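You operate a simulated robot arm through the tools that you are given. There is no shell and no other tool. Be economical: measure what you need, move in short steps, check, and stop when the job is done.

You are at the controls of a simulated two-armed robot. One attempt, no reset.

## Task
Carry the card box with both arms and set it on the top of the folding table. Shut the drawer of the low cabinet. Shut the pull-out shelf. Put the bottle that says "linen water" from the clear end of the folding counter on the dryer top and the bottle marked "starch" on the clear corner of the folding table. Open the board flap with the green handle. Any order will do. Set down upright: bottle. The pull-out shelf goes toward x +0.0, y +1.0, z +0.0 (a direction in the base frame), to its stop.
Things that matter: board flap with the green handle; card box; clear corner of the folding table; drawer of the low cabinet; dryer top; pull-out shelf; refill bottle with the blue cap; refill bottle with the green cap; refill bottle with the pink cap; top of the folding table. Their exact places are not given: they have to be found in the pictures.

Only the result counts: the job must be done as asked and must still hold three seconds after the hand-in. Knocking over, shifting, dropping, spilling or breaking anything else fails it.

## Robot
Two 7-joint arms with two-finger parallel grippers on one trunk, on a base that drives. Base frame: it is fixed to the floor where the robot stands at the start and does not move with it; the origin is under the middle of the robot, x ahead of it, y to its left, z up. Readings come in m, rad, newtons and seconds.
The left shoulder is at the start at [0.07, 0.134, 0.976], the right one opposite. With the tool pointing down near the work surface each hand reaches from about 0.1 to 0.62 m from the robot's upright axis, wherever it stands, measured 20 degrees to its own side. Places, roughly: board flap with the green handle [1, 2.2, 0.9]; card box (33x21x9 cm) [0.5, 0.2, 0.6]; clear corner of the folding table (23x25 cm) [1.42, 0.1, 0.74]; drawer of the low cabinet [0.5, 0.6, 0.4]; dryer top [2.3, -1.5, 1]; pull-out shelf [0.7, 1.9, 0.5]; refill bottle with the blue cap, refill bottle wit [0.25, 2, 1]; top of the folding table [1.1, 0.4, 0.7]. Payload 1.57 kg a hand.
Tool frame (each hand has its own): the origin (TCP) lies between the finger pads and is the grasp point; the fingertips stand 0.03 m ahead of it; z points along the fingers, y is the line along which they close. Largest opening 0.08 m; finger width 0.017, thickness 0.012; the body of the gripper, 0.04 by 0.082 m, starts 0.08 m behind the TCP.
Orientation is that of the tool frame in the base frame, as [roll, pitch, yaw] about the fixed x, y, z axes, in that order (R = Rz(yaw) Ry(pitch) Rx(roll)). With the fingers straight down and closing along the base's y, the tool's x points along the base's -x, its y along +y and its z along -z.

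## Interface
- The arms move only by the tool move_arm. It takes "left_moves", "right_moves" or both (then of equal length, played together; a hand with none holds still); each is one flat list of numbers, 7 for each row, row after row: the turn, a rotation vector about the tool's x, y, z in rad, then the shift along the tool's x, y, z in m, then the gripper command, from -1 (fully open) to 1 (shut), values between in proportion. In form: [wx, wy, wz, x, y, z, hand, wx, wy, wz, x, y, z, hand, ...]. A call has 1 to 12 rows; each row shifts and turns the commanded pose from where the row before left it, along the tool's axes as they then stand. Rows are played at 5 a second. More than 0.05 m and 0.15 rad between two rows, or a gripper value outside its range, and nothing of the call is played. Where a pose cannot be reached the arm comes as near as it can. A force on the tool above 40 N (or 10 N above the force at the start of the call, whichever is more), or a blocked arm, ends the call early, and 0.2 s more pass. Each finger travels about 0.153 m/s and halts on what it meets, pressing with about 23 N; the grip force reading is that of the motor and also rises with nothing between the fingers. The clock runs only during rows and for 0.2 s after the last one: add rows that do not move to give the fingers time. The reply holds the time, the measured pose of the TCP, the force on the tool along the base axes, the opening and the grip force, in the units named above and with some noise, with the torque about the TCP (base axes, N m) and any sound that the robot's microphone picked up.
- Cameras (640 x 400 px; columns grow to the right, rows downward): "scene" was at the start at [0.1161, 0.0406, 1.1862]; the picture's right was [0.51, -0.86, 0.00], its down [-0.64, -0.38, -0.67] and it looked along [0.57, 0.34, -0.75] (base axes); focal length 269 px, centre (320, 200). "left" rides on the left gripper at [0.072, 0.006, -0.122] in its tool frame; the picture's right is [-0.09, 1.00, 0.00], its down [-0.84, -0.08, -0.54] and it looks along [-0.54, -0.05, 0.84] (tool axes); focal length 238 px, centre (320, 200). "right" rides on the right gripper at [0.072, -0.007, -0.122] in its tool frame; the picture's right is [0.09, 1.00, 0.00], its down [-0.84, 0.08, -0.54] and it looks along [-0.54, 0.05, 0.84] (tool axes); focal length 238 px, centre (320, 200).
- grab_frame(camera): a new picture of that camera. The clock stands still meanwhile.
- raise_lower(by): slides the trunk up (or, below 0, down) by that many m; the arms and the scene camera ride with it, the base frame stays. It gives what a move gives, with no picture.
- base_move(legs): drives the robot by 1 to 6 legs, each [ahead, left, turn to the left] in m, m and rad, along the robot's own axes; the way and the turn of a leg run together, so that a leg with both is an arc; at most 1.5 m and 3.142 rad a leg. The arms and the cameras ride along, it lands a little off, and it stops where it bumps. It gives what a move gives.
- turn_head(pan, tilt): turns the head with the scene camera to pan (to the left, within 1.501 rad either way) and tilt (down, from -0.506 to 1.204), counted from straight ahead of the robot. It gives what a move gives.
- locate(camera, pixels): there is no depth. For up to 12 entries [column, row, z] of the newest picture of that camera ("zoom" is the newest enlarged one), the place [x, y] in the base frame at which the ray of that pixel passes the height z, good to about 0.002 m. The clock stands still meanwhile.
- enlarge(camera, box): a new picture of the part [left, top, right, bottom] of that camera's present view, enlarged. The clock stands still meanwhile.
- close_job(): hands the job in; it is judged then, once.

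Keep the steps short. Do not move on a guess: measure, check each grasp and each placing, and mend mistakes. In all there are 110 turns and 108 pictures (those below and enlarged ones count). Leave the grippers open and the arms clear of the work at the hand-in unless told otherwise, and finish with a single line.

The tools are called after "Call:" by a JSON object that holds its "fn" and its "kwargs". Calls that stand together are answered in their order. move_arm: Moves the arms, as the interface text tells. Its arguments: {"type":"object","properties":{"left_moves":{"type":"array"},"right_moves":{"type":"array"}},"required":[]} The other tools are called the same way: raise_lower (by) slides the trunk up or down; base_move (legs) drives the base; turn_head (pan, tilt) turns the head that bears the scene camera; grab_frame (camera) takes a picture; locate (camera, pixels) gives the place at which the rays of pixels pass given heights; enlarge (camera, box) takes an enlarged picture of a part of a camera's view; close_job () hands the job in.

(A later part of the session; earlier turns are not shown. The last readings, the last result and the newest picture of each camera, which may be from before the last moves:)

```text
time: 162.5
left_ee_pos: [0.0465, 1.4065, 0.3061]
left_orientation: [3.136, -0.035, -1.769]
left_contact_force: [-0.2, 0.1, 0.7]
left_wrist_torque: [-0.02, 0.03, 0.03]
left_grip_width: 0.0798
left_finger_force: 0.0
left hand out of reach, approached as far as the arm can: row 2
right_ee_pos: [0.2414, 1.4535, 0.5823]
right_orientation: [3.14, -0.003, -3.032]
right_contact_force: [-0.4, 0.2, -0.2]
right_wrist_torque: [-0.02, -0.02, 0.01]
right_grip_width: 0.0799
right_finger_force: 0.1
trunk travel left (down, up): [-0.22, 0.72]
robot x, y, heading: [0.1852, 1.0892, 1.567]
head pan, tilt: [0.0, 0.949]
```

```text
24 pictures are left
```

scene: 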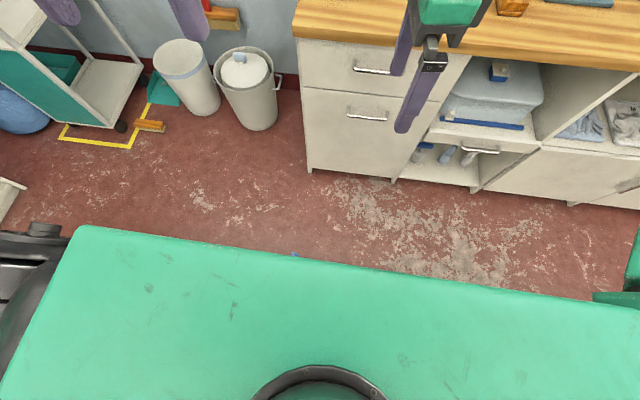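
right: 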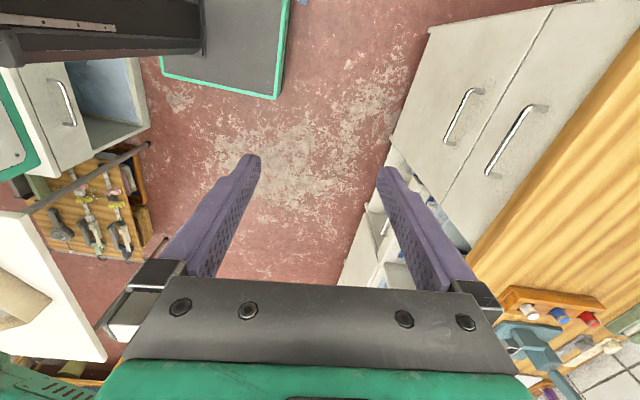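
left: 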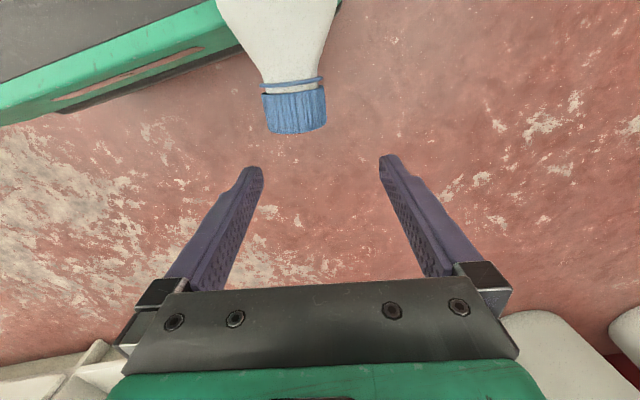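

Call:
{"fn": "locate", "kwargs": {"camera": "left", "pixels": [[294, 112, 0.28], [291, 82, 0.28], [277, 10, 0.28], [217, 5, 0.28], [337, 5, 0.28], [215, 45, 0.24]]}}

```text
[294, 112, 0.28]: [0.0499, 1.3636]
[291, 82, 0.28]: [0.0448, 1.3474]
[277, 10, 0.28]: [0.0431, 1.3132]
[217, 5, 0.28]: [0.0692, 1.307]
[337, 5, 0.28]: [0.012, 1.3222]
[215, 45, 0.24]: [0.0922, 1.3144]
```

I correct 0.0126 sideways, lower the trunk 0.018, and slide in along the body.

Call:
{"fn": "raise_lower", "kwargs": {"by": -0.018}}

Call:
{"fn": "move_arm", "kwargs": {"left_moves": [0, 0, 0, 0, -0.0126, 0, -1, 0, 0, 0, 0.03, 0, 0, -1, 0, 0, 0, 0.03, 0, 0, -1, 0, 0, 0, 0.025, 0, 0, -1, 0, 0, 0, 0.02, 0, 0, -1]}}

Call:
{"fn": "grab_frame", "kwargs": {"camera": "left"}}

```text
time: 163.1
left_ee_pos: [0.0454, 1.4056, 0.2874]
left_orientation: [3.136, -0.038, -1.768]
left_contact_force: [-0.4, -0.4, 0.3]
left_wrist_torque: [-0.02, -0.01, -0.01]
left_grip_width: 0.0797
left_finger_force: 0.0
right_ee_pos: [0.2414, 1.4515, 0.5638]
right_orientation: [-3.141, -0.002, -3.031]
right_contact_force: [-0.6, 0.2, -0.9]
right_wrist_torque: [-0.01, -0.02, 0.01]
right_grip_width: 0.0801
right_finger_force: 0.0
trunk travel left (down, up): [-0.202, 0.738]
robot x, y, heading: [0.1853, 1.0877, 1.564]
head pan, tilt: [0.0, 0.949]
```

```text
time: 164.3
left_ee_pos: [0.0508, 1.379, 0.2874]
left_orientation: [3.136, -0.037, -1.766]
left_contact_force: [-0.2, -0.3, 0.4]
left_wrist_torque: [-0.01, 0.0, 0.02]
left_grip_width: 0.0799
left_finger_force: 0.1
left hand out of reach, approached as far as the arm can: row 2, 3, 4, 5
right_ee_pos: [0.2409, 1.4516, 0.565]
right_orientation: [3.14, -0.002, -3.033]
right_contact_force: [0.8, -0.1, -0.5]
right_wrist_torque: [-0.02, 0.03, -0.03]
right_grip_width: 0.0799
right_finger_force: 0.1
trunk travel left (down, up): [-0.202, 0.738]
robot x, y, heading: [0.1825, 1.0858, 1.564]
head pan, tilt: [0.0, 0.949]
```

```text
23 pictures are left
```

left: 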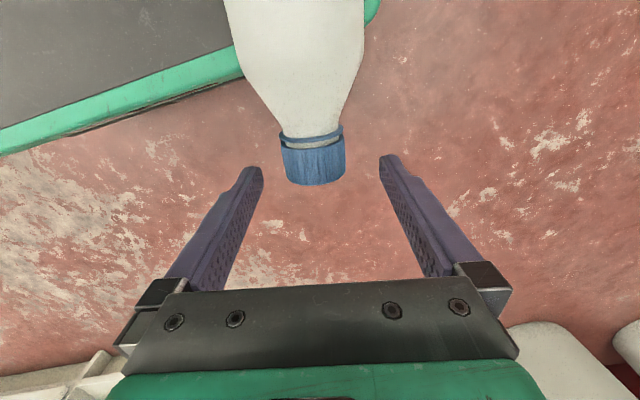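

The arm's inner limit stops it. I tilt the fingers back toward the robot (wrist moves outward) and then slide in.

Call:
{"fn": "move_arm", "kwargs": {"left_moves": [0, 0.13, 0, 0, 0, 0, -1, 0, 0.13, 0, 0, 0, 0, -1, 0, 0.13, 0, 0, 0, 0, -1, 0, 0.13, 0, 0, 0, 0, -1]}}

Call:
{"fn": "move_arm", "kwargs": {"left_moves": [0, 0, 0, 0.0232, -0.003, 0.0134, -1, 0, 0, 0, 0.0232, 0, 0.0134, -1, 0, 0, 0, 0.0232, 0, 0.0134, -1]}}

Call:
{"fn": "grab_frame", "kwargs": {"camera": "left"}}

```text
time: 165.3
left_ee_pos: [0.0292, 1.3667, 0.3109]
left_orientation: [3.14, -0.556, -1.766]
left_contact_force: [0.0, 0.2, -0.5]
left_wrist_torque: [-0.02, 0.01, -0.01]
left_grip_width: 0.0801
left_finger_force: 0.1
left hand out of reach, approached as far as the arm can: row 3, 4
right_ee_pos: [0.2415, 1.4524, 0.565]
right_orientation: [3.141, -0.002, -3.032]
right_contact_force: [-0.4, 0.9, 0.3]
right_wrist_torque: [-0.01, -0.02, 0.02]
right_grip_width: 0.0801
right_finger_force: 0.1
trunk travel left (down, up): [-0.202, 0.738]
robot x, y, heading: [0.1844, 1.0863, 1.564]
head pan, tilt: [0.0, 0.949]
```

```text
time: 166.1
left_ee_pos: [0.0148, 1.2897, 0.3144]
left_orientation: [3.136, -0.558, -1.765]
left_contact_force: [0.2, 1.5, 0.1]
left_wrist_torque: [0.03, -0.02, 0.02]
left_grip_width: 0.0801
left_finger_force: 0.1
right_ee_pos: [0.2399, 1.4518, 0.5629]
right_orientation: [3.14, -0.003, -3.033]
right_contact_force: [-0.8, -0.3, -0.2]
right_wrist_torque: [0.0, 0.0, -0.06]
right_grip_width: 0.0799
right_finger_force: 0.1
trunk travel left (down, up): [-0.202, 0.738]
robot x, y, heading: [0.1833, 1.0848, 1.567]
head pan, tilt: [0.0, 0.949]
```

```text
22 pictures are left
```

left: 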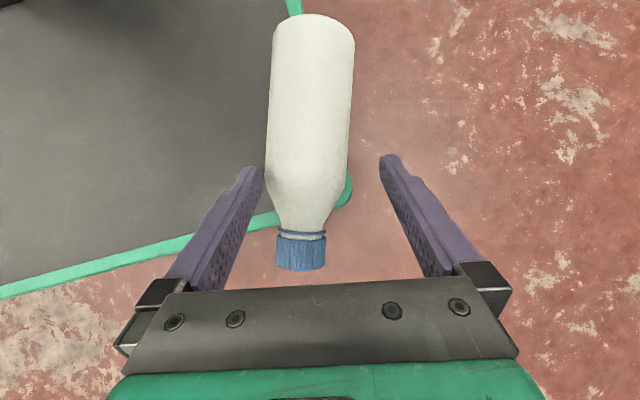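

Call:
{"fn": "locate", "kwargs": {"camera": "left", "pixels": [[308, 165, 0.28], [313, 40, 0.28], [301, 250, 0.29], [266, 150, 0.28], [351, 150, 0.28], [314, 15, 0.28]]}}

```text
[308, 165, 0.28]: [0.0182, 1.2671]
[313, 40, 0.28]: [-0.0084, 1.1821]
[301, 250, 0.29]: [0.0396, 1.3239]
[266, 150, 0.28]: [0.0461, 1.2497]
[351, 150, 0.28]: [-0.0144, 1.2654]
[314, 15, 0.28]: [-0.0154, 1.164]
```

The bottle has slid back about 0.04 and lies at yaw ≈0.3. I move the hand back 0.035 over the body, then lower 0.028.

Call:
{"fn": "move_arm", "kwargs": {"left_moves": [0, 0, 0, 0.0146, -0.0034, 0.009, -1, 0, 0, 0, 0.0146, -0.0034, 0.009, -1]}}

Call:
{"fn": "raise_lower", "kwargs": {"by": -0.028}}

Call:
{"fn": "grab_frame", "kwargs": {"camera": "left"}}

```text
time: 166.7
left_ee_pos: [0.0142, 1.2793, 0.3137]
left_orientation: [3.137, -0.557, -1.763]
left_contact_force: [0.6, 0.7, -1.2]
left_wrist_torque: [-0.03, 0.01, -0.05]
left_grip_width: 0.0804
left_finger_force: 0.0
left hand out of reach, approached as far as the arm can: row 1, 2
right_ee_pos: [0.2418, 1.4519, 0.5643]
right_orientation: [3.14, -0.002, -3.031]
right_contact_force: [0.6, -0.3, 0.3]
right_wrist_torque: [-0.01, 0.01, -0.01]
right_grip_width: 0.0799
right_finger_force: 0.0
trunk travel left (down, up): [-0.202, 0.738]
robot x, y, heading: [0.1854, 1.0865, 1.566]
head pan, tilt: [0.0, 0.949]
```

```text
time: 167.5
left_ee_pos: [0.0149, 1.2806, 0.2863]
left_orientation: [3.134, -0.557, -1.765]
left_contact_force: [-0.1, 0.6, -0.1]
left_wrist_torque: [-0.01, -0.04, -0.01]
left_grip_width: 0.0801
left_finger_force: 0.1
right_ee_pos: [0.2412, 1.4522, 0.5361]
right_orientation: [3.141, -0.001, -3.032]
right_contact_force: [0.2, -0.4, 0.1]
right_wrist_torque: [0.0, -0.01, -0.01]
right_grip_width: 0.08
right_finger_force: 0.1
trunk travel left (down, up): [-0.174, 0.766]
robot x, y, heading: [0.1829, 1.0836, 1.568]
head pan, tilt: [0.0, 0.949]
```

```text
21 pictures are left
```

left: 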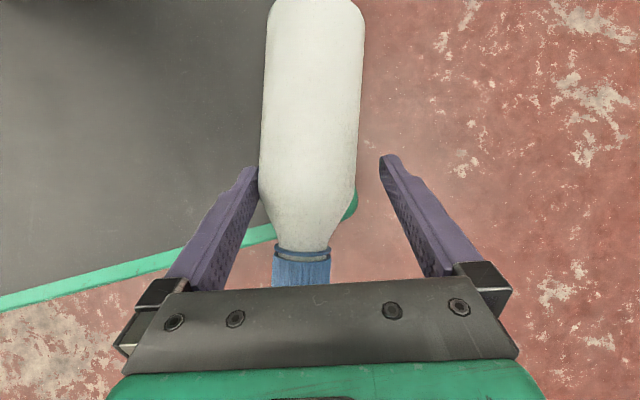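

The fingers straddle the upper body. Lower 0.008 more and close gently.

Call:
{"fn": "raise_lower", "kwargs": {"by": -0.008}}

Call:
{"fn": "move_arm", "kwargs": {"left_moves": [0, 0, 0, 0, 0, 0, -0.8, 0, 0, 0, 0, 0, 0, -0.6, 0, 0, 0, 0, 0, 0, -0.4, 0, 0, 0, 0, 0, 0, 0.2, 0, 0, 0, 0, 0, 0, 1, 0, 0, 0, 0, 0, 0, 1]}}

Call:
{"fn": "grab_frame", "kwargs": {"camera": "left"}}

```text
time: 168.0
left_ee_pos: [0.0156, 1.2801, 0.2788]
left_orientation: [3.137, -0.557, -1.765]
left_contact_force: [-0.9, 0.2, -0.6]
left_wrist_torque: [-0.01, 0.0, -0.02]
left_grip_width: 0.0799
left_finger_force: 0.1
right_ee_pos: [0.2417, 1.4519, 0.5275]
right_orientation: [3.138, -0.001, -3.031]
right_contact_force: [0.6, 0.1, 0.1]
right_wrist_torque: [0.04, 0.02, -0.01]
right_grip_width: 0.0798
right_finger_force: 0.0
trunk travel left (down, up): [-0.166, 0.774]
robot x, y, heading: [0.184, 1.0882, 1.565]
head pan, tilt: [0.0, 0.949]
```

```text
time: 169.4
left_ee_pos: [0.014, 1.2798, 0.2791]
left_orientation: [3.136, -0.557, -1.764]
left_contact_force: [-0.1, -0.1, 0.0]
left_wrist_torque: [-0.01, 0.05, -0.01]
left_grip_width: 0.0609
left_finger_force: 23.3
right_ee_pos: [0.2429, 1.4528, 0.5275]
right_orientation: [3.14, -0.003, -3.032]
right_contact_force: [-0.1, 0.3, -0.7]
right_wrist_torque: [-0.03, 0.01, 0.01]
right_grip_width: 0.0799
right_finger_force: 0.1
trunk travel left (down, up): [-0.166, 0.774]
robot x, y, heading: [0.1843, 1.087, 1.565]
head pan, tilt: [0.0, 0.949]
```

```text
20 pictures are left
```

left: 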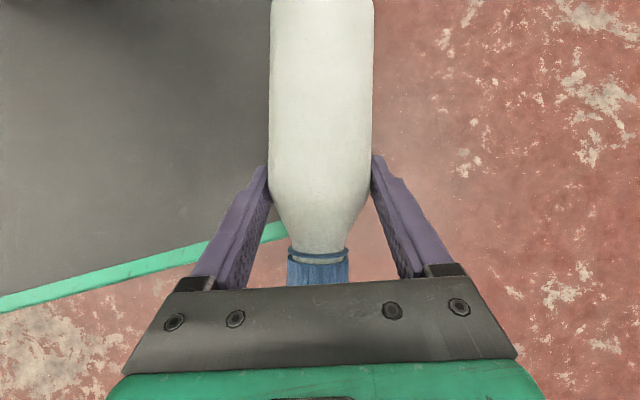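

Gripped (0.061 m). I raise the trunk and check that the bottle comes along.

Call:
{"fn": "raise_lower", "kwargs": {"by": 0.08}}

Call:
{"fn": "raise_lower", "kwargs": {"by": 0.4}}

Call:
{"fn": "raise_lower", "kwargs": {"by": 0.25}}

Call:
{"fn": "grab_frame", "kwargs": {"camera": "scene"}}

```text
time: 170.6
left_ee_pos: [0.0142, 1.281, 0.3575]
left_orientation: [3.135, -0.558, -1.764]
left_contact_force: [0.7, 0.1, -0.4]
left_wrist_torque: [0.01, 0.01, -0.02]
left_grip_width: 0.0609
left_finger_force: 23.3
right_ee_pos: [0.2412, 1.452, 0.6078]
right_orientation: [3.141, -0.002, -3.033]
right_contact_force: [-0.1, -0.1, 0.8]
right_wrist_torque: [-0.03, 0.01, -0.03]
right_grip_width: 0.0802
right_finger_force: 0.1
trunk travel left (down, up): [-0.246, 0.694]
robot x, y, heading: [0.1825, 1.0869, 1.563]
head pan, tilt: [0.0, 0.949]
```

```text
time: 174.4
left_ee_pos: [0.0147, 1.2818, 0.7581]
left_orientation: [3.136, -0.557, -1.765]
left_contact_force: [-0.2, -0.5, 0.2]
left_wrist_torque: [0.07, 0.04, 0.03]
left_grip_width: 0.0608
left_finger_force: 22.9
right_ee_pos: [0.2419, 1.4524, 1.0078]
right_orientation: [3.141, -0.003, -3.031]
right_contact_force: [0.7, -0.5, -0.9]
right_wrist_torque: [0.01, 0.0, 0.0]
right_grip_width: 0.0799
right_finger_force: 0.0
trunk travel left (down, up): [-0.646, 0.294]
robot x, y, heading: [0.1856, 1.0854, 1.565]
head pan, tilt: [0.0, 0.949]
```

```text
time: 177.0
left_ee_pos: [0.0153, 1.2807, 1.0074]
left_orientation: [3.137, -0.557, -1.764]
left_contact_force: [-0.5, 0.3, -0.9]
left_wrist_torque: [0.04, 0.01, -0.02]
left_grip_width: 0.0605
left_finger_force: 22.9
right_ee_pos: [0.2408, 1.4516, 1.258]
right_orientation: [3.14, -0.001, -3.032]
right_contact_force: [0.1, -0.4, 0.1]
right_wrist_torque: [-0.01, -0.01, 0.01]
right_grip_width: 0.0801
right_finger_force: 0.0
trunk travel left (down, up): [-0.896, 0.044]
robot x, y, heading: [0.1842, 1.0888, 1.566]
head pan, tilt: [0.0, 0.949]
```

```text
19 pictures are left
```

scene: 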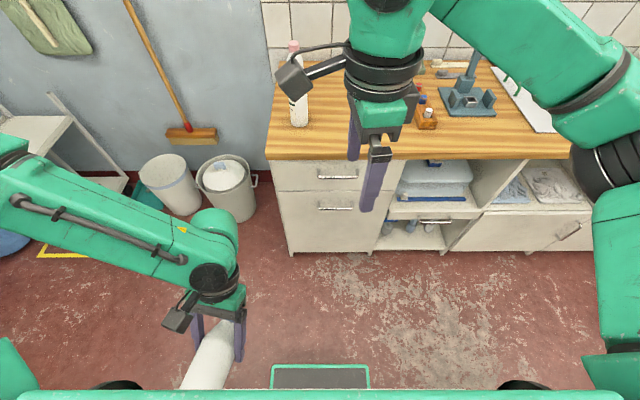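

The bottle is held. I move the hand forward 0.22 and then rotate it about the closing line to stand the bottle upright.

Call:
{"fn": "move_arm", "kwargs": {"left_moves": [0, 0, 0, -0.0374, 0, -0.0232, 1, 0, 0, 0, -0.0374, 0, -0.0232, 1, 0, 0, 0, -0.0374, 0, -0.0232, 1, 0, 0, 0, -0.0374, 0, -0.0232, 1, 0, 0, 0, -0.0374, 0, -0.0232, 1, 0, -0.143, 0, 0, 0, 0, 1, 0, -0.143, 0, 0, 0, 0, 1, 0, -0.143, 0, 0, 0, 0, 1, 0, -0.143, 0, 0, 0, 0, 1, 0, -0.143, 0, 0, 0, 0, 1, 0, -0.143, 0, 0, 0, 0, 1]}}

Call:
{"fn": "move_arm", "kwargs": {"left_moves": [0, -0.143, 0, 0, 0, 0, 1, 0, -0.143, 0, 0, 0, 0, 1, 0, -0.143, 0, 0, 0, 0, 1, 0, -0.143, 0, 0, 0, 0, 1, 0, -0.143, 0, 0, 0, 0, 1, 0, 0, 0, 0, 0, 0, 1]}}

Call:
{"fn": "grab_frame", "kwargs": {"camera": "scene"}}

```text
time: 179.4
left_ee_pos: [0.0091, 1.4509, 1.056]
left_orientation: [3.139, 0.109, -1.769]
left_contact_force: [-0.2, -0.3, -0.9]
left_wrist_torque: [0.0, 0.0, 0.04]
left_grip_width: 0.0603
left_finger_force: 22.8
left hand out of reach, approached as far as the arm can: row 3, 4, 5, 11
right_ee_pos: [0.242, 1.4527, 1.2575]
right_orientation: [-3.141, -0.002, -3.032]
right_contact_force: [0.8, 0.4, 0.0]
right_wrist_torque: [-0.02, 0.02, 0.02]
right_grip_width: 0.0801
right_finger_force: 0.1
trunk travel left (down, up): [-0.896, 0.044]
robot x, y, heading: [0.1827, 1.0867, 1.565]
head pan, tilt: [0.0, 0.949]
```

```text
time: 180.8
left_ee_pos: [0.007, 1.4502, 1.0559]
left_orientation: [3.137, 0.111, -1.77]
left_contact_force: [0.6, -0.7, -1.1]
left_wrist_torque: [-0.01, 0.0, -0.03]
left_grip_width: 0.0607
left_finger_force: 22.5
left hand out of reach, approached as far as the arm can: row 1, 2, 3, 4, 5
right_ee_pos: [0.2425, 1.4519, 1.2575]
right_orientation: [3.14, -0.002, -3.032]
right_contact_force: [-0.2, 1.1, 0.2]
right_wrist_torque: [0.01, -0.02, 0.0]
right_grip_width: 0.0799
right_finger_force: 0.1
trunk travel left (down, up): [-0.896, 0.044]
robot x, y, heading: [0.1854, 1.0847, 1.567]
head pan, tilt: [0.0, 0.949]
```

```text
18 pictures are left
```

scene: 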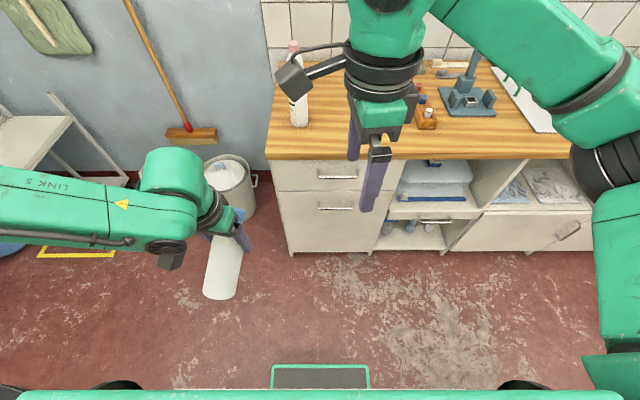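

The wrist is too close to the robot to rotate further; I move the hand 0.13 forward and continue the rotation.

Call:
{"fn": "move_arm", "kwargs": {"left_moves": [0, 0, 0, -0.045, 0, 0, 1, 0, 0, 0, -0.045, 0, 0, 1, 0, 0, 0, -0.045, 0, 0, 1, 0, -0.143, 0, 0, 0, 0, 1, 0, -0.143, 0, 0, 0, 0, 1, 0, -0.143, 0, 0, 0, 0, 1, 0, -0.143, 0, 0, 0, 0, 1, 0, -0.143, 0, 0, 0, 0, 1, 0, -0.143, 0, 0, 0, 0, 1, 0, -0.045, 0, 0, 0, 0, 1]}}

Call:
{"fn": "grab_frame", "kwargs": {"camera": "scene"}}

```text
time: 183.0
left_ee_pos: [0.0357, 1.5818, 1.0704]
left_orientation: [3.133, 1.012, -1.776]
left_contact_force: [-0.1, 0.4, -1.0]
left_wrist_torque: [0.0, 0.01, -0.02]
left_grip_width: 0.0603
left_finger_force: 22.9
right_ee_pos: [0.2427, 1.4517, 1.259]
right_orientation: [3.142, -0.002, -3.034]
right_contact_force: [-1.0, 0.1, 0.7]
right_wrist_torque: [0.0, 0.0, -0.02]
right_grip_width: 0.08
right_finger_force: 0.1
trunk travel left (down, up): [-0.896, 0.044]
robot x, y, heading: [0.1887, 1.0901, 1.567]
head pan, tilt: [0.0, 0.949]
```

```text
17 pictures are left
```

scene: 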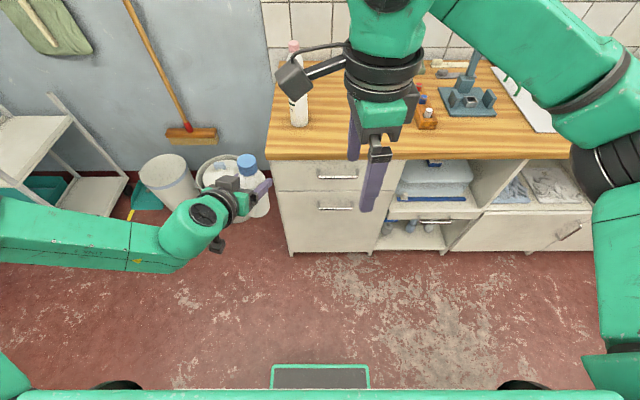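

The starch bottle stands upright in the left hand. I raise it and move it aside to the left, and turn the right hand back to close along x; then drive to the linen water bottle.

Call:
{"fn": "move_arm", "kwargs": {"left_moves": [0, 0, 0, -0.032, 0, -0.02, 1, 0, 0, 0, -0.032, 0, -0.02, 1, 0, 0, 0, -0.032, 0, -0.02, 1, 0, 0, 0, -0.032, 0, -0.02, 1, 0, 0, 0, 0, 0.035, 0, 1, 0, 0, 0, 0, 0.035, 0, 1, 0, 0, 0, 0, 0.035, 0, 1, 0, 0, 0, 0, 0.035, 0, 1, 0, 0, 0, 0, 0, 0, 1, 0, 0, 0, 0, 0, 0, 1], "right_moves": [0, 0, -0.1458, 0, 0, 0, -1, 0, 0, -0.1458, 0, 0, 0, -1, 0, 0, -0.1458, 0, 0, 0, -1, 0, 0, -0.1458, 0, 0, 0, -1, 0, 0, -0.1458, 0, 0, 0, -1, 0, 0, -0.1458, 0, 0, 0, -1, 0, 0, -0.1458, 0, 0, 0, -1, 0, 0, -0.1458, 0, 0, 0, -1, 0, 0, -0.1458, 0, 0, 0, -1, 0, 0, -0.1458, 0, 0, 0, -1]}}

Call:
{"fn": "base_move", "kwargs": {"legs": [[0, 0.15, 0], [0.4, 0, 0]]}}

Call:
{"fn": "turn_head", "kwargs": {"pan": 0.0, "tilt": 0.8}}

Call:
{"fn": "grab_frame", "kwargs": {"camera": "scene"}}

```text
time: 185.2
left_ee_pos: [-0.1017, 1.6081, 1.2218]
left_orientation: [3.132, 1.015, -1.776]
left_contact_force: [0.2, 0.1, -0.3]
left_wrist_torque: [-0.02, -0.02, -0.01]
left_grip_width: 0.0603
left_finger_force: 23.2
right_ee_pos: [0.2408, 1.4531, 1.2583]
right_orientation: [3.141, 0.001, -1.569]
right_contact_force: [0.7, 0.2, -0.1]
right_wrist_torque: [-0.01, -0.01, 0.04]
right_grip_width: 0.0799
right_finger_force: 0.1
trunk travel left (down, up): [-0.896, 0.044]
robot x, y, heading: [0.1836, 1.0885, 1.568]
head pan, tilt: [0.0, 0.949]
```

```text
time: 188.7
left_ee_pos: [-0.2503, 2.0083, 1.2231]
left_orientation: [3.132, 1.015, -1.776]
left_contact_force: [0.4, 0.1, -0.3]
left_wrist_torque: [0.01, 0.06, -0.02]
left_grip_width: 0.0604
left_finger_force: 23.2
right_ee_pos: [0.0935, 1.8516, 1.2599]
right_orientation: [3.14, 0.003, -1.574]
right_contact_force: [-0.8, -0.1, 0.2]
right_wrist_torque: [-0.02, 0.03, -0.02]
right_grip_width: 0.0801
right_finger_force: 0.0
trunk travel left (down, up): [-0.896, 0.044]
robot x, y, heading: [0.0389, 1.488, 1.564]
head pan, tilt: [0.0, 0.949]
```

```text
time: 189.4
left_ee_pos: [-0.2509, 2.0114, 1.2231]
left_orientation: [3.134, 1.013, -1.778]
left_contact_force: [-0.7, -0.1, -0.5]
left_wrist_torque: [-0.03, 0.01, -0.01]
left_grip_width: 0.0599
left_finger_force: 22.8
right_ee_pos: [0.0932, 1.8539, 1.2579]
right_orientation: [3.14, 0.002, -1.573]
right_contact_force: [0.4, 0.4, 0.3]
right_wrist_torque: [-0.01, -0.01, 0.03]
right_grip_width: 0.08
right_finger_force: 0.1
trunk travel left (down, up): [-0.896, 0.044]
robot x, y, heading: [0.0389, 1.4916, 1.561]
head pan, tilt: [0.0, 0.799]
```

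```text
16 pictures are left
```

scene: 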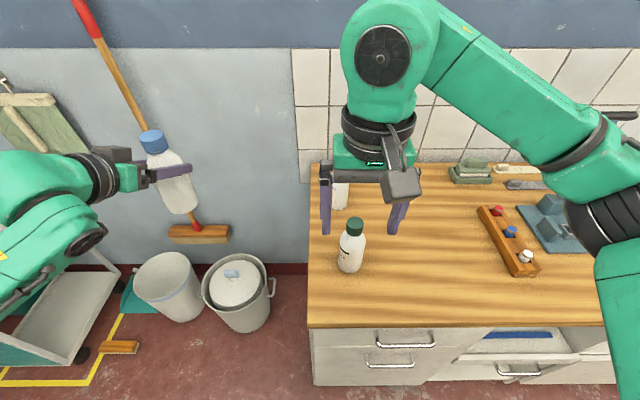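

Call:
{"fn": "grab_frame", "kwargs": {"camera": "right"}}

Call:
{"fn": "locate", "kwargs": {"camera": "scene", "pixels": [[355, 223, 1.06], [355, 223, 1.08], [349, 271, 0.89], [349, 271, 0.91], [351, 247, 0.98], [351, 247, 1.0]]}}

```text
15 pictures are left
```

right: 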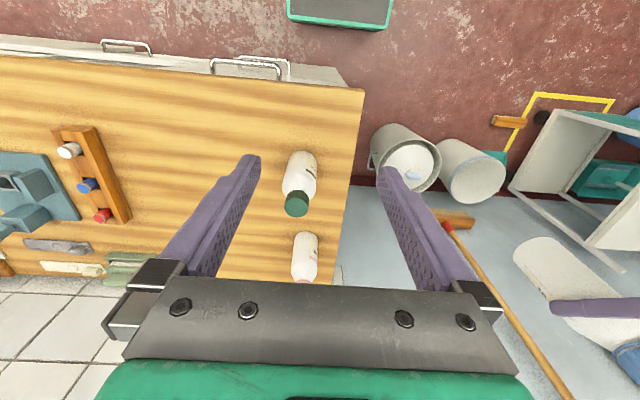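

```text
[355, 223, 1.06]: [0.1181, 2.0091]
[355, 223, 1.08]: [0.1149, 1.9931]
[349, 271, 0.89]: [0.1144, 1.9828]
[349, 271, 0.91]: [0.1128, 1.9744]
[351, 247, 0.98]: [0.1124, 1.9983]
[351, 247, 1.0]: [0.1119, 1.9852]
```

Call:
{"fn": "locate", "kwargs": {"camera": "right", "pixels": [[296, 206, 1.06], [296, 206, 1.08], [304, 156, 0.9], [300, 185, 0.98]]}}

```text
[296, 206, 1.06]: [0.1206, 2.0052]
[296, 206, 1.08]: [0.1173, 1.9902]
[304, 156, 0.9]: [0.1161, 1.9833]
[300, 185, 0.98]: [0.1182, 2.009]
```

Both cameras agree: cap at (0.117, 2.00), top ≈1.07. I move above and descend partly, then check.

Call:
{"fn": "move_arm", "kwargs": {"right_moves": [0, 0, 0, -0.0298, -0.0048, 0.0276, -1, 0, 0, 0, -0.0298, -0.0048, 0.0276, -1, 0, 0, 0, -0.0298, -0.0048, 0.0276, -1, 0, 0, 0, -0.0298, -0.0048, 0.0276, -1, 0, 0, 0, -0.0298, -0.0048, 0.0276, -1, 0, 0, 0, 0, 0, 0.035, -1, 0, 0, 0, 0, 0, 0.035, -1]}}

Call:
{"fn": "enlarge", "kwargs": {"camera": "scene", "box": [290, 160, 430, 290]}}

```text
time: 191.0
left_ee_pos: [-0.2501, 2.0102, 1.2224]
left_orientation: [3.131, 1.014, -1.777]
left_contact_force: [-0.4, -0.8, -0.7]
left_wrist_torque: [-0.05, 0.02, -0.04]
left_grip_width: 0.0597
left_finger_force: 23.3
right_ee_pos: [0.1186, 2.0026, 1.0495]
right_orientation: [3.138, 0.001, -1.574]
right_contact_force: [0.3, -0.3, -0.2]
right_wrist_torque: [0.02, -0.02, 0.03]
right_grip_width: 0.0801
right_finger_force: 0.1
trunk travel left (down, up): [-0.896, 0.044]
robot x, y, heading: [0.0368, 1.4865, 1.564]
head pan, tilt: [0.0, 0.799]
```

```text
3.08 times, centred on (360, 225) of scene
```

zoom: 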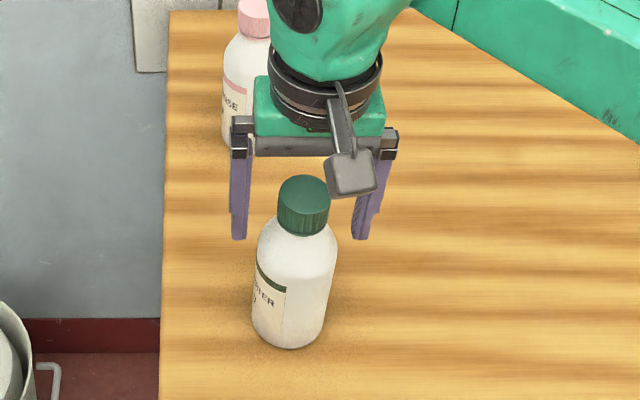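

Aligned in x; I shift +0.006 in y, descend to 1.005, and close gently on the upper body.

Call:
{"fn": "move_arm", "kwargs": {"right_moves": [0, 0, 0, -0.006, 0, 0, -1, 0, 0, 0, 0, 0, 0.022, -1, 0, 0, 0, 0, 0, 0.022, -1, 0, 0, 0, 0, 0, 0, -1]}}

Call:
{"fn": "enlarge", "kwargs": {"camera": "scene", "box": [290, 160, 430, 290]}}

```text
time: 192.0
left_ee_pos: [-0.2504, 2.011, 1.2216]
left_orientation: [3.133, 1.014, -1.774]
left_contact_force: [0.5, 0.5, -0.9]
left_wrist_torque: [0.01, 0.01, -0.01]
left_grip_width: 0.0599
left_finger_force: 22.6
right_ee_pos: [0.1178, 2.0091, 1.0048]
right_orientation: [3.14, 0.002, -1.572]
right_contact_force: [0.1, 0.1, -0.4]
right_wrist_torque: [-0.02, 0.04, 0.01]
right_grip_width: 0.0799
right_finger_force: 0.1
trunk travel left (down, up): [-0.896, 0.044]
robot x, y, heading: [0.0368, 1.4883, 1.566]
head pan, tilt: [0.0, 0.799]
```

```text
3.08 times, centred on (360, 225) of scene
```

zoom: 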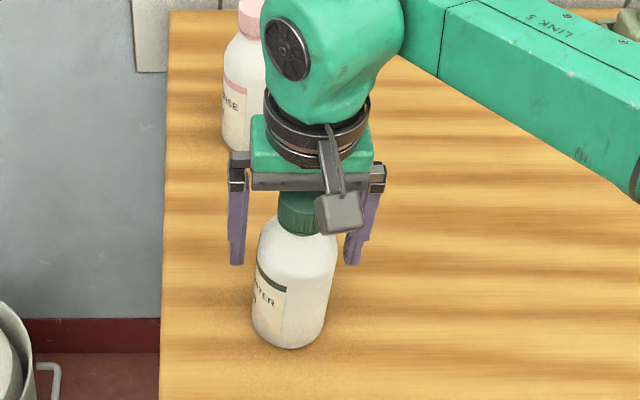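

Call:
{"fn": "move_arm", "kwargs": {"right_moves": [0, 0, 0, 0, 0, 0, -0.8, 0, 0, 0, 0, 0, 0, -0.65, 0, 0, 0, 0, 0, 0, -0.5, 0, 0, 0, 0, 0, 0, 0.2, 0, 0, 0, 0, 0, 0, 1, 0, 0, 0, 0, 0, 0, 1]}}

Call:
{"fn": "move_arm", "kwargs": {"right_moves": [0, 0, 0, 0, 0, -0.03, 1, 0, 0, 0, 0, 0, -0.03, 1]}}

Call:
{"fn": "enlarge", "kwargs": {"camera": "scene", "box": [250, 130, 430, 290]}}

```text
time: 193.4
left_ee_pos: [-0.2497, 2.0103, 1.2222]
left_orientation: [3.132, 1.015, -1.775]
left_contact_force: [0.1, -1.3, -0.7]
left_wrist_torque: [0.0, 0.02, -0.02]
left_grip_width: 0.06
left_finger_force: 23.1
right_ee_pos: [0.1194, 2.0092, 1.0044]
right_orientation: [3.141, 0.003, -1.574]
right_contact_force: [-0.1, 0.6, 0.0]
right_wrist_torque: [0.0, 0.03, -0.01]
right_grip_width: 0.0601
right_finger_force: 23.4
trunk travel left (down, up): [-0.896, 0.044]
robot x, y, heading: [0.0354, 1.4925, 1.564]
head pan, tilt: [0.0, 0.799]
```

```text
time: 194.0
left_ee_pos: [-0.25, 2.0097, 1.2225]
left_orientation: [3.132, 1.013, -1.775]
left_contact_force: [-0.2, -0.1, -0.9]
left_wrist_torque: [0.01, 0.01, -0.01]
left_grip_width: 0.06
left_finger_force: 23.2
right_ee_pos: [0.1173, 2.0069, 1.0649]
right_orientation: [3.14, 0.002, -1.574]
right_contact_force: [-0.1, 0.0, -0.5]
right_wrist_torque: [0.03, 0.0, -0.05]
right_grip_width: 0.06
right_finger_force: 23.1
trunk travel left (down, up): [-0.896, 0.044]
robot x, y, heading: [0.0343, 1.4887, 1.564]
head pan, tilt: [0.0, 0.799]
```

```text
2.50 times, centred on (340, 210) of scene
```

zoom: 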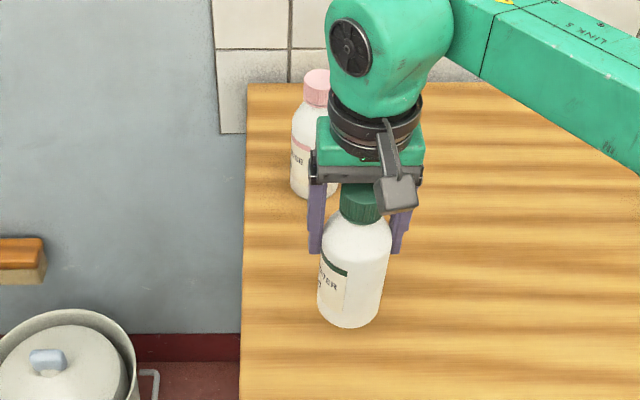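

The linen water is held upright in the right hand. I raise it a little, back away and drive round to the east side of the folding table, facing west.

Call:
{"fn": "move_arm", "kwargs": {"right_moves": [0, 0, 0, 0, 0, -0.045, 1, 0, 0, 0, 0, 0, -0.045, 1]}}

Call:
{"fn": "base_move", "kwargs": {"legs": [[-0.3, 0, 0], [0, -1.5, 0], [0, -0.43, 0], [0, 0, 1.571], [0, 0.8, 0]]}}

Call:
{"fn": "turn_head", "kwargs": {"pan": 0.3, "tilt": 0.8}}

Call:
{"fn": "grab_frame", "kwargs": {"camera": "scene"}}

```text
time: 194.6
left_ee_pos: [-0.25, 2.0098, 1.222]
left_orientation: [3.134, 1.012, -1.777]
left_contact_force: [0.7, -0.2, -0.3]
left_wrist_torque: [0.0, 0.04, -0.01]
left_grip_width: 0.06
left_finger_force: 22.5
right_ee_pos: [0.1148, 2.0057, 1.1595]
right_orientation: [3.141, 0.003, -1.574]
right_contact_force: [-0.6, 0.9, 0.1]
right_wrist_torque: [0.02, -0.01, 0.0]
right_grip_width: 0.0599
right_finger_force: 22.9
trunk travel left (down, up): [-0.896, 0.044]
robot x, y, heading: [0.0361, 1.4894, 1.569]
head pan, tilt: [0.0, 0.799]
```

```text
time: 213.5
left_ee_pos: [1.4414, 0.0864, 1.2225]
left_orientation: [3.13, 1.012, -0.187]
left_contact_force: [-0.5, -0.4, -0.3]
left_wrist_torque: [-0.01, -0.02, 0.0]
left_grip_width: 0.0599
left_finger_force: 22.9
right_ee_pos: [1.4376, 0.4519, 1.156]
right_orientation: [3.14, 0.0, 0.013]
right_contact_force: [-0.1, 0.4, -0.5]
right_wrist_torque: [0.01, 0.03, -0.05]
right_grip_width: 0.0601
right_finger_force: 23.0
trunk travel left (down, up): [-0.896, 0.044]
robot x, y, heading: [1.958, 0.382, -3.128]
head pan, tilt: [0.0, 0.799]
```

```text
time: 214.3
left_ee_pos: [1.4411, 0.0842, 1.2217]
left_orientation: [3.132, 1.013, -0.188]
left_contact_force: [1.1, -0.1, -1.1]
left_wrist_torque: [0.0, -0.02, -0.04]
left_grip_width: 0.0598
left_finger_force: 23.4
right_ee_pos: [1.437, 0.451, 1.1565]
right_orientation: [3.141, 0.003, 0.015]
right_contact_force: [0.8, -0.1, -0.8]
right_wrist_torque: [0.0, 0.02, -0.01]
right_grip_width: 0.0599
right_finger_force: 22.7
trunk travel left (down, up): [-0.896, 0.044]
robot x, y, heading: [1.9567, 0.3787, -3.131]
head pan, tilt: [0.3, 0.799]
```

```text
11 pictures are left
```

scene: 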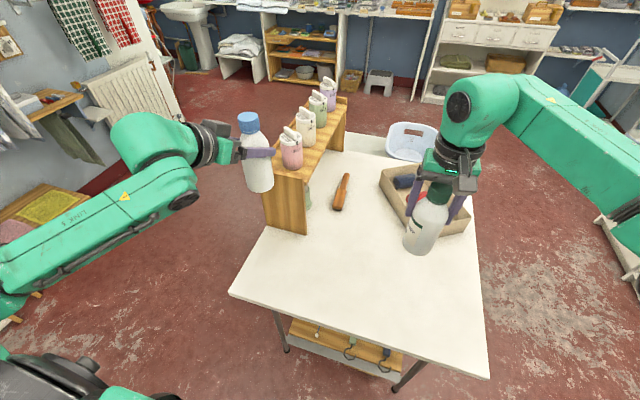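

The left bottle hangs over the clear corner at ≈(1.43, 0.09). I lower it: arm 0.2, trunk 0.15.

Call:
{"fn": "move_arm", "kwargs": {"left_moves": [0, 0, 0, 0.034, 0, 0.0212, 1, 0, 0, 0, 0.034, 0, 0.0212, 1, 0, 0, 0, 0.034, 0, 0.0212, 1, 0, 0, 0, 0.034, 0, 0.0212, 1, 0, 0, 0, 0.034, 0, 0.0212, 1]}}

Call:
{"fn": "raise_lower", "kwargs": {"by": -0.15}}

Call:
{"fn": "enlarge", "kwargs": {"camera": "scene", "box": [170, 120, 410, 300]}}

```text
time: 215.5
left_ee_pos: [1.4405, 0.0808, 1.0227]
left_orientation: [3.133, 1.015, -0.189]
left_contact_force: [0.8, -0.1, -0.6]
left_wrist_torque: [0.02, 0.01, 0.02]
left_grip_width: 0.0595
left_finger_force: 22.7
right_ee_pos: [1.4367, 0.451, 1.1559]
right_orientation: [3.139, 0.0, 0.012]
right_contact_force: [0.7, 0.8, -0.8]
right_wrist_torque: [-0.01, 0.03, -0.01]
right_grip_width: 0.0599
right_finger_force: 23.3
trunk travel left (down, up): [-0.896, 0.044]
robot x, y, heading: [1.9566, 0.3809, -3.129]
head pan, tilt: [0.3, 0.799]
```

```text
time: 217.3
left_ee_pos: [1.4402, 0.0807, 0.8721]
left_orientation: [3.134, 1.014, -0.188]
left_contact_force: [0.3, 0.4, -0.9]
left_wrist_torque: [0.01, -0.02, 0.02]
left_grip_width: 0.0598
left_finger_force: 22.8
right_ee_pos: [1.4383, 0.4493, 1.0076]
right_orientation: [3.14, 0.002, 0.014]
right_contact_force: [-0.2, 0.2, -0.6]
right_wrist_torque: [0.02, -0.01, 0.01]
right_grip_width: 0.0601
right_finger_force: 23.2
trunk travel left (down, up): [-0.746, 0.194]
robot x, y, heading: [1.9586, 0.3799, -3.13]
head pan, tilt: [0.3, 0.799]
```

```text
2.22 times, centred on (290, 210) of scene
```

zoom: 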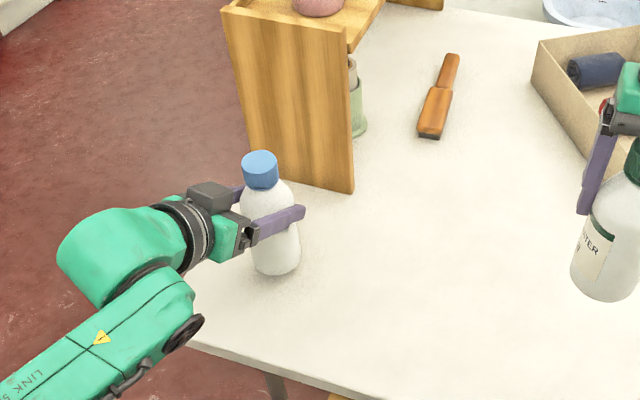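

The bottle is upright just above the table. Lower in small steps watching the force.

Call:
{"fn": "raise_lower", "kwargs": {"by": -0.02}}

Call:
{"fn": "raise_lower", "kwargs": {"by": -0.008}}

Call:
{"fn": "raise_lower", "kwargs": {"by": -0.005}}

```text
time: 217.9
left_ee_pos: [1.4412, 0.0797, 0.8524]
left_orientation: [3.131, 1.013, -0.188]
left_contact_force: [-0.3, 0.7, 0.1]
left_wrist_torque: [0.0, -0.01, 0.01]
left_grip_width: 0.0599
left_finger_force: 22.6
right_ee_pos: [1.4382, 0.4504, 0.9878]
right_orientation: [3.141, 0.003, 0.014]
right_contact_force: [0.0, -0.4, -1.0]
right_wrist_torque: [0.01, 0.01, 0.01]
right_grip_width: 0.0597
right_finger_force: 22.8
trunk travel left (down, up): [-0.726, 0.214]
robot x, y, heading: [1.9572, 0.3837, -3.13]
head pan, tilt: [0.3, 0.799]
```

```text
time: 218.5
left_ee_pos: [1.441, 0.0805, 0.8475]
left_orientation: [3.127, 1.024, -0.194]
left_contact_force: [-2.3, -1.6, 15.4]
left_wrist_torque: [0.06, 0.29, 0.04]
left_grip_width: 0.0597
left_finger_force: 23.1
right_ee_pos: [1.4406, 0.4495, 0.9794]
right_orientation: [3.14, 0.004, 0.014]
right_contact_force: [-0.6, -0.2, -0.4]
right_wrist_torque: [0.01, 0.0, 0.03]
right_grip_width: 0.0602
right_finger_force: 23.5
trunk travel left (down, up): [-0.718, 0.222]
robot x, y, heading: [1.9547, 0.3841, -3.129]
head pan, tilt: [0.3, 0.799]
```

```text
time: 219.1
left_ee_pos: [1.4418, 0.0801, 0.8423]
left_orientation: [3.129, 1.017, -0.193]
left_contact_force: [-2.6, -3.0, 17.7]
left_wrist_torque: [0.01, 0.29, 0.05]
left_grip_width: 0.0597
left_finger_force: 23.6
right_ee_pos: [1.4405, 0.4501, 0.9744]
right_orientation: [3.141, 0.004, 0.016]
right_contact_force: [-0.1, -0.4, -0.3]
right_wrist_torque: [0.0, 0.04, -0.02]
right_grip_width: 0.0599
right_finger_force: 22.9
trunk travel left (down, up): [-0.713, 0.227]
robot x, y, heading: [1.9591, 0.3823, -3.127]
head pan, tilt: [0.3, 0.799]
```

It stands on the table. I ease the load, open slowly and withdraw along the fingers.

Call:
{"fn": "raise_lower", "kwargs": {"by": 0.004}}

Call:
{"fn": "move_arm", "kwargs": {"left_moves": [0, 0, 0, 0, 0, 0, 0.2, 0, 0, 0, 0, 0, 0, -0.6, 0, 0, 0, 0, 0, 0, -0.8, 0, 0, 0, 0, 0, 0, -1, 0, 0, 0, 0, 0, 0, -1, 0, 0, 0, 0, 0, -0.03, -1, 0, 0, 0, 0, 0, -0.04, -1, 0, 0, 0, 0, 0, -0.045, -1, 0, 0, 0, 0, 0, -0.045, -1]}}

Call:
{"fn": "enlarge", "kwargs": {"camera": "scene", "box": [170, 120, 410, 300]}}

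```text
time: 219.6
left_ee_pos: [1.4426, 0.0812, 0.8424]
left_orientation: [3.135, 1.011, -0.186]
left_contact_force: [-1.1, -0.2, 5.4]
left_wrist_torque: [0.07, 0.34, 0.03]
left_grip_width: 0.0597
left_finger_force: 22.8
right_ee_pos: [1.4386, 0.4514, 0.9778]
right_orientation: [3.141, 0.002, 0.015]
right_contact_force: [0.6, -0.1, -0.9]
right_wrist_torque: [0.0, -0.02, -0.01]
right_grip_width: 0.0598
right_finger_force: 22.2
trunk travel left (down, up): [-0.717, 0.223]
robot x, y, heading: [1.9557, 0.3793, -3.132]
head pan, tilt: [0.3, 0.799]
```

```text
time: 221.6
left_ee_pos: [1.5597, 0.0544, 0.9154]
left_orientation: [3.133, 1.019, -0.187]
left_contact_force: [0.4, -0.1, 1.2]
left_wrist_torque: [0.03, -0.02, 0.0]
left_grip_width: 0.0797
left_finger_force: 0.0
left hand out of reach, approached as far as the arm can: row 9
right_ee_pos: [1.4394, 0.4502, 0.9779]
right_orientation: [3.141, 0.002, 0.014]
right_contact_force: [-0.2, -0.6, -1.3]
right_wrist_torque: [0.03, 0.04, -0.01]
right_grip_width: 0.0599
right_finger_force: 22.7
trunk travel left (down, up): [-0.717, 0.223]
robot x, y, heading: [1.9574, 0.3805, -3.13]
head pan, tilt: [0.3, 0.799]
```

```text
2.22 times, centred on (290, 210) of scene
```

zoom: 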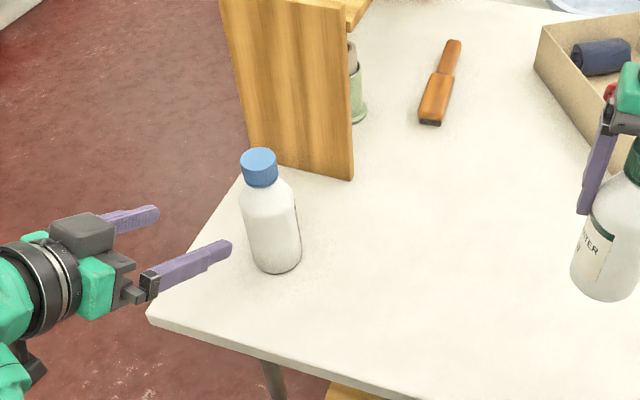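

Starch stands upright on the clear corner. Now to the dryer: raise the trunk, back off, turn to face −y, and look.

Call:
{"fn": "raise_lower", "kwargs": {"by": 0.2}}

Call:
{"fn": "base_move", "kwargs": {"legs": [[-0.3, 0, 0], [0, 0, 1.57], [0.6, 0, 0]]}}

Call:
{"fn": "turn_head", "kwargs": {"pan": 0.0, "tilt": 0.45}}

Call:
{"fn": "grab_frame", "kwargs": {"camera": "scene"}}

```text
time: 223.8
left_ee_pos: [1.5594, 0.0539, 1.1143]
left_orientation: [3.133, 1.014, -0.188]
left_contact_force: [0.4, -0.3, 0.0]
left_wrist_torque: [-0.01, -0.02, 0.02]
left_grip_width: 0.0798
left_finger_force: 0.0
right_ee_pos: [1.4377, 0.4505, 1.1788]
right_orientation: [3.14, 0.002, 0.014]
right_contact_force: [0.6, -0.4, -0.4]
right_wrist_torque: [-0.01, 0.02, 0.0]
right_grip_width: 0.0602
right_finger_force: 22.9
trunk travel left (down, up): [-0.917, 0.023]
robot x, y, heading: [1.9545, 0.3776, -3.132]
head pan, tilt: [0.3, 0.799]
```

```text
time: 232.6
left_ee_pos: [2.5813, -0.6062, 1.1148]
left_orientation: [3.133, 1.016, 1.374]
left_contact_force: [1.0, -0.4, 0.0]
left_wrist_torque: [0.02, 0.01, 0.01]
left_grip_width: 0.08
left_finger_force: 0.0
right_ee_pos: [2.1827, -0.7213, 1.1783]
right_orientation: [3.139, 0.002, 1.571]
right_contact_force: [0.1, 0.4, 0.0]
right_wrist_torque: [0.01, 0.01, -0.01]
right_grip_width: 0.0598
right_finger_force: 23.6
trunk travel left (down, up): [-0.917, 0.023]
robot x, y, heading: [2.2596, -0.2064, -1.572]
head pan, tilt: [0.3, 0.799]
```

```text
time: 233.4
left_ee_pos: [2.5813, -0.6084, 1.1141]
left_orientation: [3.134, 1.013, 1.373]
left_contact_force: [0.9, 0.3, 0.4]
left_wrist_torque: [0.01, -0.02, -0.01]
left_grip_width: 0.0801
left_finger_force: 0.1
right_ee_pos: [2.1826, -0.7248, 1.1781]
right_orientation: [3.14, -0.001, 1.574]
right_contact_force: [0.0, -0.5, -1.9]
right_wrist_torque: [-0.01, 0.03, -0.02]
right_grip_width: 0.0599
right_finger_force: 22.9
trunk travel left (down, up): [-0.917, 0.023]
robot x, y, heading: [2.2568, -0.2062, -1.569]
head pan, tilt: [0.0, 0.45]
```

```text
8 pictures are left
```

scene: 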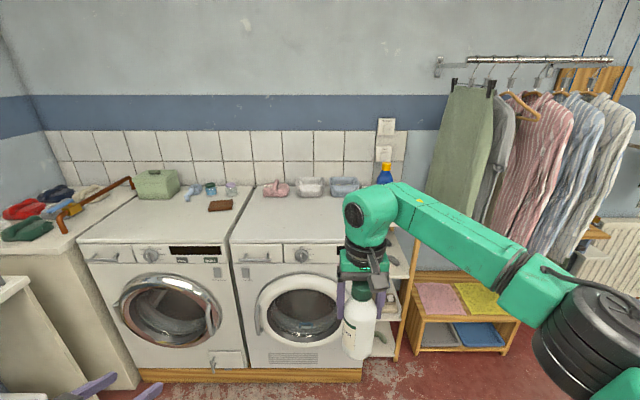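

Call:
{"fn": "locate", "kwargs": {"camera": "scene", "pixels": [[232, 243, 0.95], [340, 243, 0.95], [78, 243, 0.95], [290, 220, 0.95], [275, 192, 0.95], [345, 192, 0.95], [290, 220, 0.9], [232, 243, 0.9], [340, 243, 0.9]]}}

Call:
{"fn": "enlarge", "kwargs": {"camera": "scene", "box": [70, 170, 400, 380]}}

```text
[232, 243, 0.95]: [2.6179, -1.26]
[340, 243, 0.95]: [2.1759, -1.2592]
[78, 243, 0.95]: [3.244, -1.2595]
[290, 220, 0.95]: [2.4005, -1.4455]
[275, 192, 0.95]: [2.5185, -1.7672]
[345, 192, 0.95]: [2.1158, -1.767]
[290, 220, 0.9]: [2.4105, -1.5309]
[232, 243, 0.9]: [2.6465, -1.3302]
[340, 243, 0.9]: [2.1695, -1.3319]
```

```text
1.90 times, centred on (235, 275) of scene
```

zoom: 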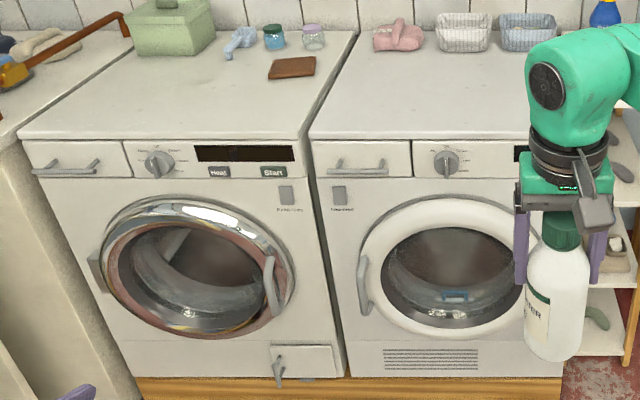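

The right-hand machine (vent grille, x≈2.0–2.62, centre ≈2.3) matches the dryer. Its top is clear at the front; I drive so that the bottle is over (2.29, −1.45).

Call:
{"fn": "base_move", "kwargs": {"legs": [[0.35, 0.1, 0], [0.37, 0, 0]]}}

Call:
{"fn": "turn_head", "kwargs": {"pan": -0.1, "tilt": 0.75}}

Call:
{"fn": "grab_frame", "kwargs": {"camera": "scene"}}

```text
time: 237.6
left_ee_pos: [2.6812, -1.3148, 1.1149]
left_orientation: [3.134, 1.016, 1.371]
left_contact_force: [0.1, 0.0, 0.1]
left_wrist_torque: [0.0, 0.0, -0.01]
left_grip_width: 0.0799
left_finger_force: 0.0
right_ee_pos: [2.2824, -1.4304, 1.1772]
right_orientation: [3.14, 0.003, 1.573]
right_contact_force: [-0.1, 0.6, -1.0]
right_wrist_torque: [-0.01, 0.0, 0.02]
right_grip_width: 0.06
right_finger_force: 22.6
trunk travel left (down, up): [-0.917, 0.023]
robot x, y, heading: [2.3574, -0.9141, -1.572]
head pan, tilt: [0.0, 0.45]
```

```text
time: 238.4
left_ee_pos: [2.6818, -1.3165, 1.115]
left_orientation: [3.131, 1.014, 1.373]
left_contact_force: [0.2, -1.0, -0.4]
left_wrist_torque: [0.02, 0.01, -0.03]
left_grip_width: 0.08
left_finger_force: 0.2
right_ee_pos: [2.2832, -1.4328, 1.1773]
right_orientation: [3.14, 0.001, 1.573]
right_contact_force: [-0.2, 0.1, -0.6]
right_wrist_torque: [-0.04, 0.03, 0.0]
right_grip_width: 0.06
right_finger_force: 23.3
trunk travel left (down, up): [-0.917, 0.023]
robot x, y, heading: [2.3597, -0.9187, -1.571]
head pan, tilt: [-0.099, 0.75]
```

```text
6 pictures are left
```

scene: 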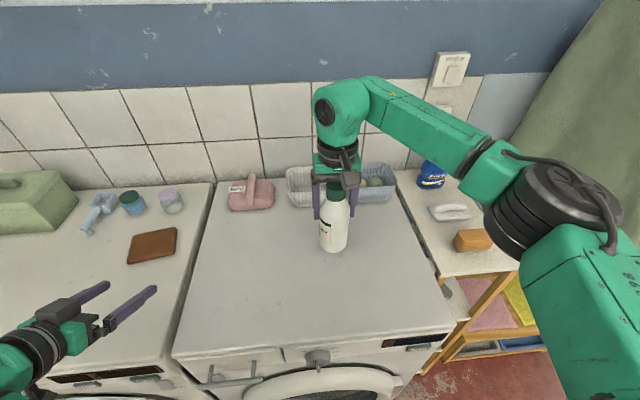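

The bottle is over the clear dryer top. I raise the left hand for clearance, then lower by the trunk in steps.

Call:
{"fn": "move_arm", "kwargs": {"left_moves": [0, 0, 0, -0.034, 0, -0.0212, -1, 0, 0, 0, -0.034, 0, -0.0212, -1, 0, 0, 0, -0.034, 0, -0.0212, -1]}}

Call:
{"fn": "raise_lower", "kwargs": {"by": -0.07}}

Call:
{"fn": "raise_lower", "kwargs": {"by": -0.02}}

Call:
{"fn": "raise_lower", "kwargs": {"by": -0.01}}

```text
time: 239.2
left_ee_pos: [2.7005, -1.3573, 1.2144]
left_orientation: [3.141, 1.014, 1.368]
left_contact_force: [0.0, -0.3, 0.4]
left_wrist_torque: [-0.01, -0.01, 0.01]
left_grip_width: 0.0802
left_finger_force: 0.1
left hand out of reach, approached as far as the arm can: row 1, 2, 3
right_ee_pos: [2.2818, -1.4335, 1.1788]
right_orientation: [3.139, 0.002, 1.574]
right_contact_force: [0.6, 0.2, -0.3]
right_wrist_torque: [-0.02, 0.0, 0.02]
right_grip_width: 0.0601
right_finger_force: 23.2
trunk travel left (down, up): [-0.917, 0.023]
robot x, y, heading: [2.3619, -0.9148, -1.568]
head pan, tilt: [-0.099, 0.75]
```

```text
time: 240.3
left_ee_pos: [2.7007, -1.3574, 1.1434]
left_orientation: [3.141, 1.014, 1.368]
left_contact_force: [0.1, 0.0, 0.5]
left_wrist_torque: [0.0, 0.0, 0.02]
left_grip_width: 0.0803
left_finger_force: 0.1
right_ee_pos: [2.2838, -1.4331, 1.1086]
right_orientation: [3.139, 0.002, 1.571]
right_contact_force: [0.4, 0.3, -1.3]
right_wrist_torque: [0.0, 0.04, 0.01]
right_grip_width: 0.06
right_finger_force: 23.1
trunk travel left (down, up): [-0.847, 0.093]
robot x, y, heading: [2.3595, -0.9116, -1.574]
head pan, tilt: [-0.099, 0.75]
```

```text
time: 241.0
left_ee_pos: [2.7003, -1.3576, 1.1238]
left_orientation: [3.14, 1.015, 1.367]
left_contact_force: [0.2, -0.7, -0.5]
left_wrist_torque: [0.0, -0.02, -0.01]
left_grip_width: 0.0799
left_finger_force: 0.0
right_ee_pos: [2.2839, -1.4337, 1.0863]
right_orientation: [3.14, 0.001, 1.572]
right_contact_force: [-0.6, 0.0, -1.4]
right_wrist_torque: [-0.04, 0.01, -0.02]
right_grip_width: 0.06
right_finger_force: 23.7
trunk travel left (down, up): [-0.827, 0.113]
robot x, y, heading: [2.3624, -0.9128, -1.573]
head pan, tilt: [-0.099, 0.75]
```

```text
time: 241.6
left_ee_pos: [2.702, -1.3588, 1.1126]
left_orientation: [3.14, 1.015, 1.368]
left_contact_force: [0.2, 0.1, -0.7]
left_wrist_torque: [0.0, 0.02, 0.02]
left_grip_width: 0.0798
left_finger_force: 0.1
right_ee_pos: [2.2832, -1.4316, 1.0783]
right_orientation: [3.139, -0.001, 1.571]
right_contact_force: [0.2, 0.2, -1.2]
right_wrist_torque: [-0.01, 0.0, -0.01]
right_grip_width: 0.06
right_finger_force: 22.8
trunk travel left (down, up): [-0.817, 0.123]
robot x, y, heading: [2.3592, -0.9126, -1.571]
head pan, tilt: [-0.099, 0.75]
```

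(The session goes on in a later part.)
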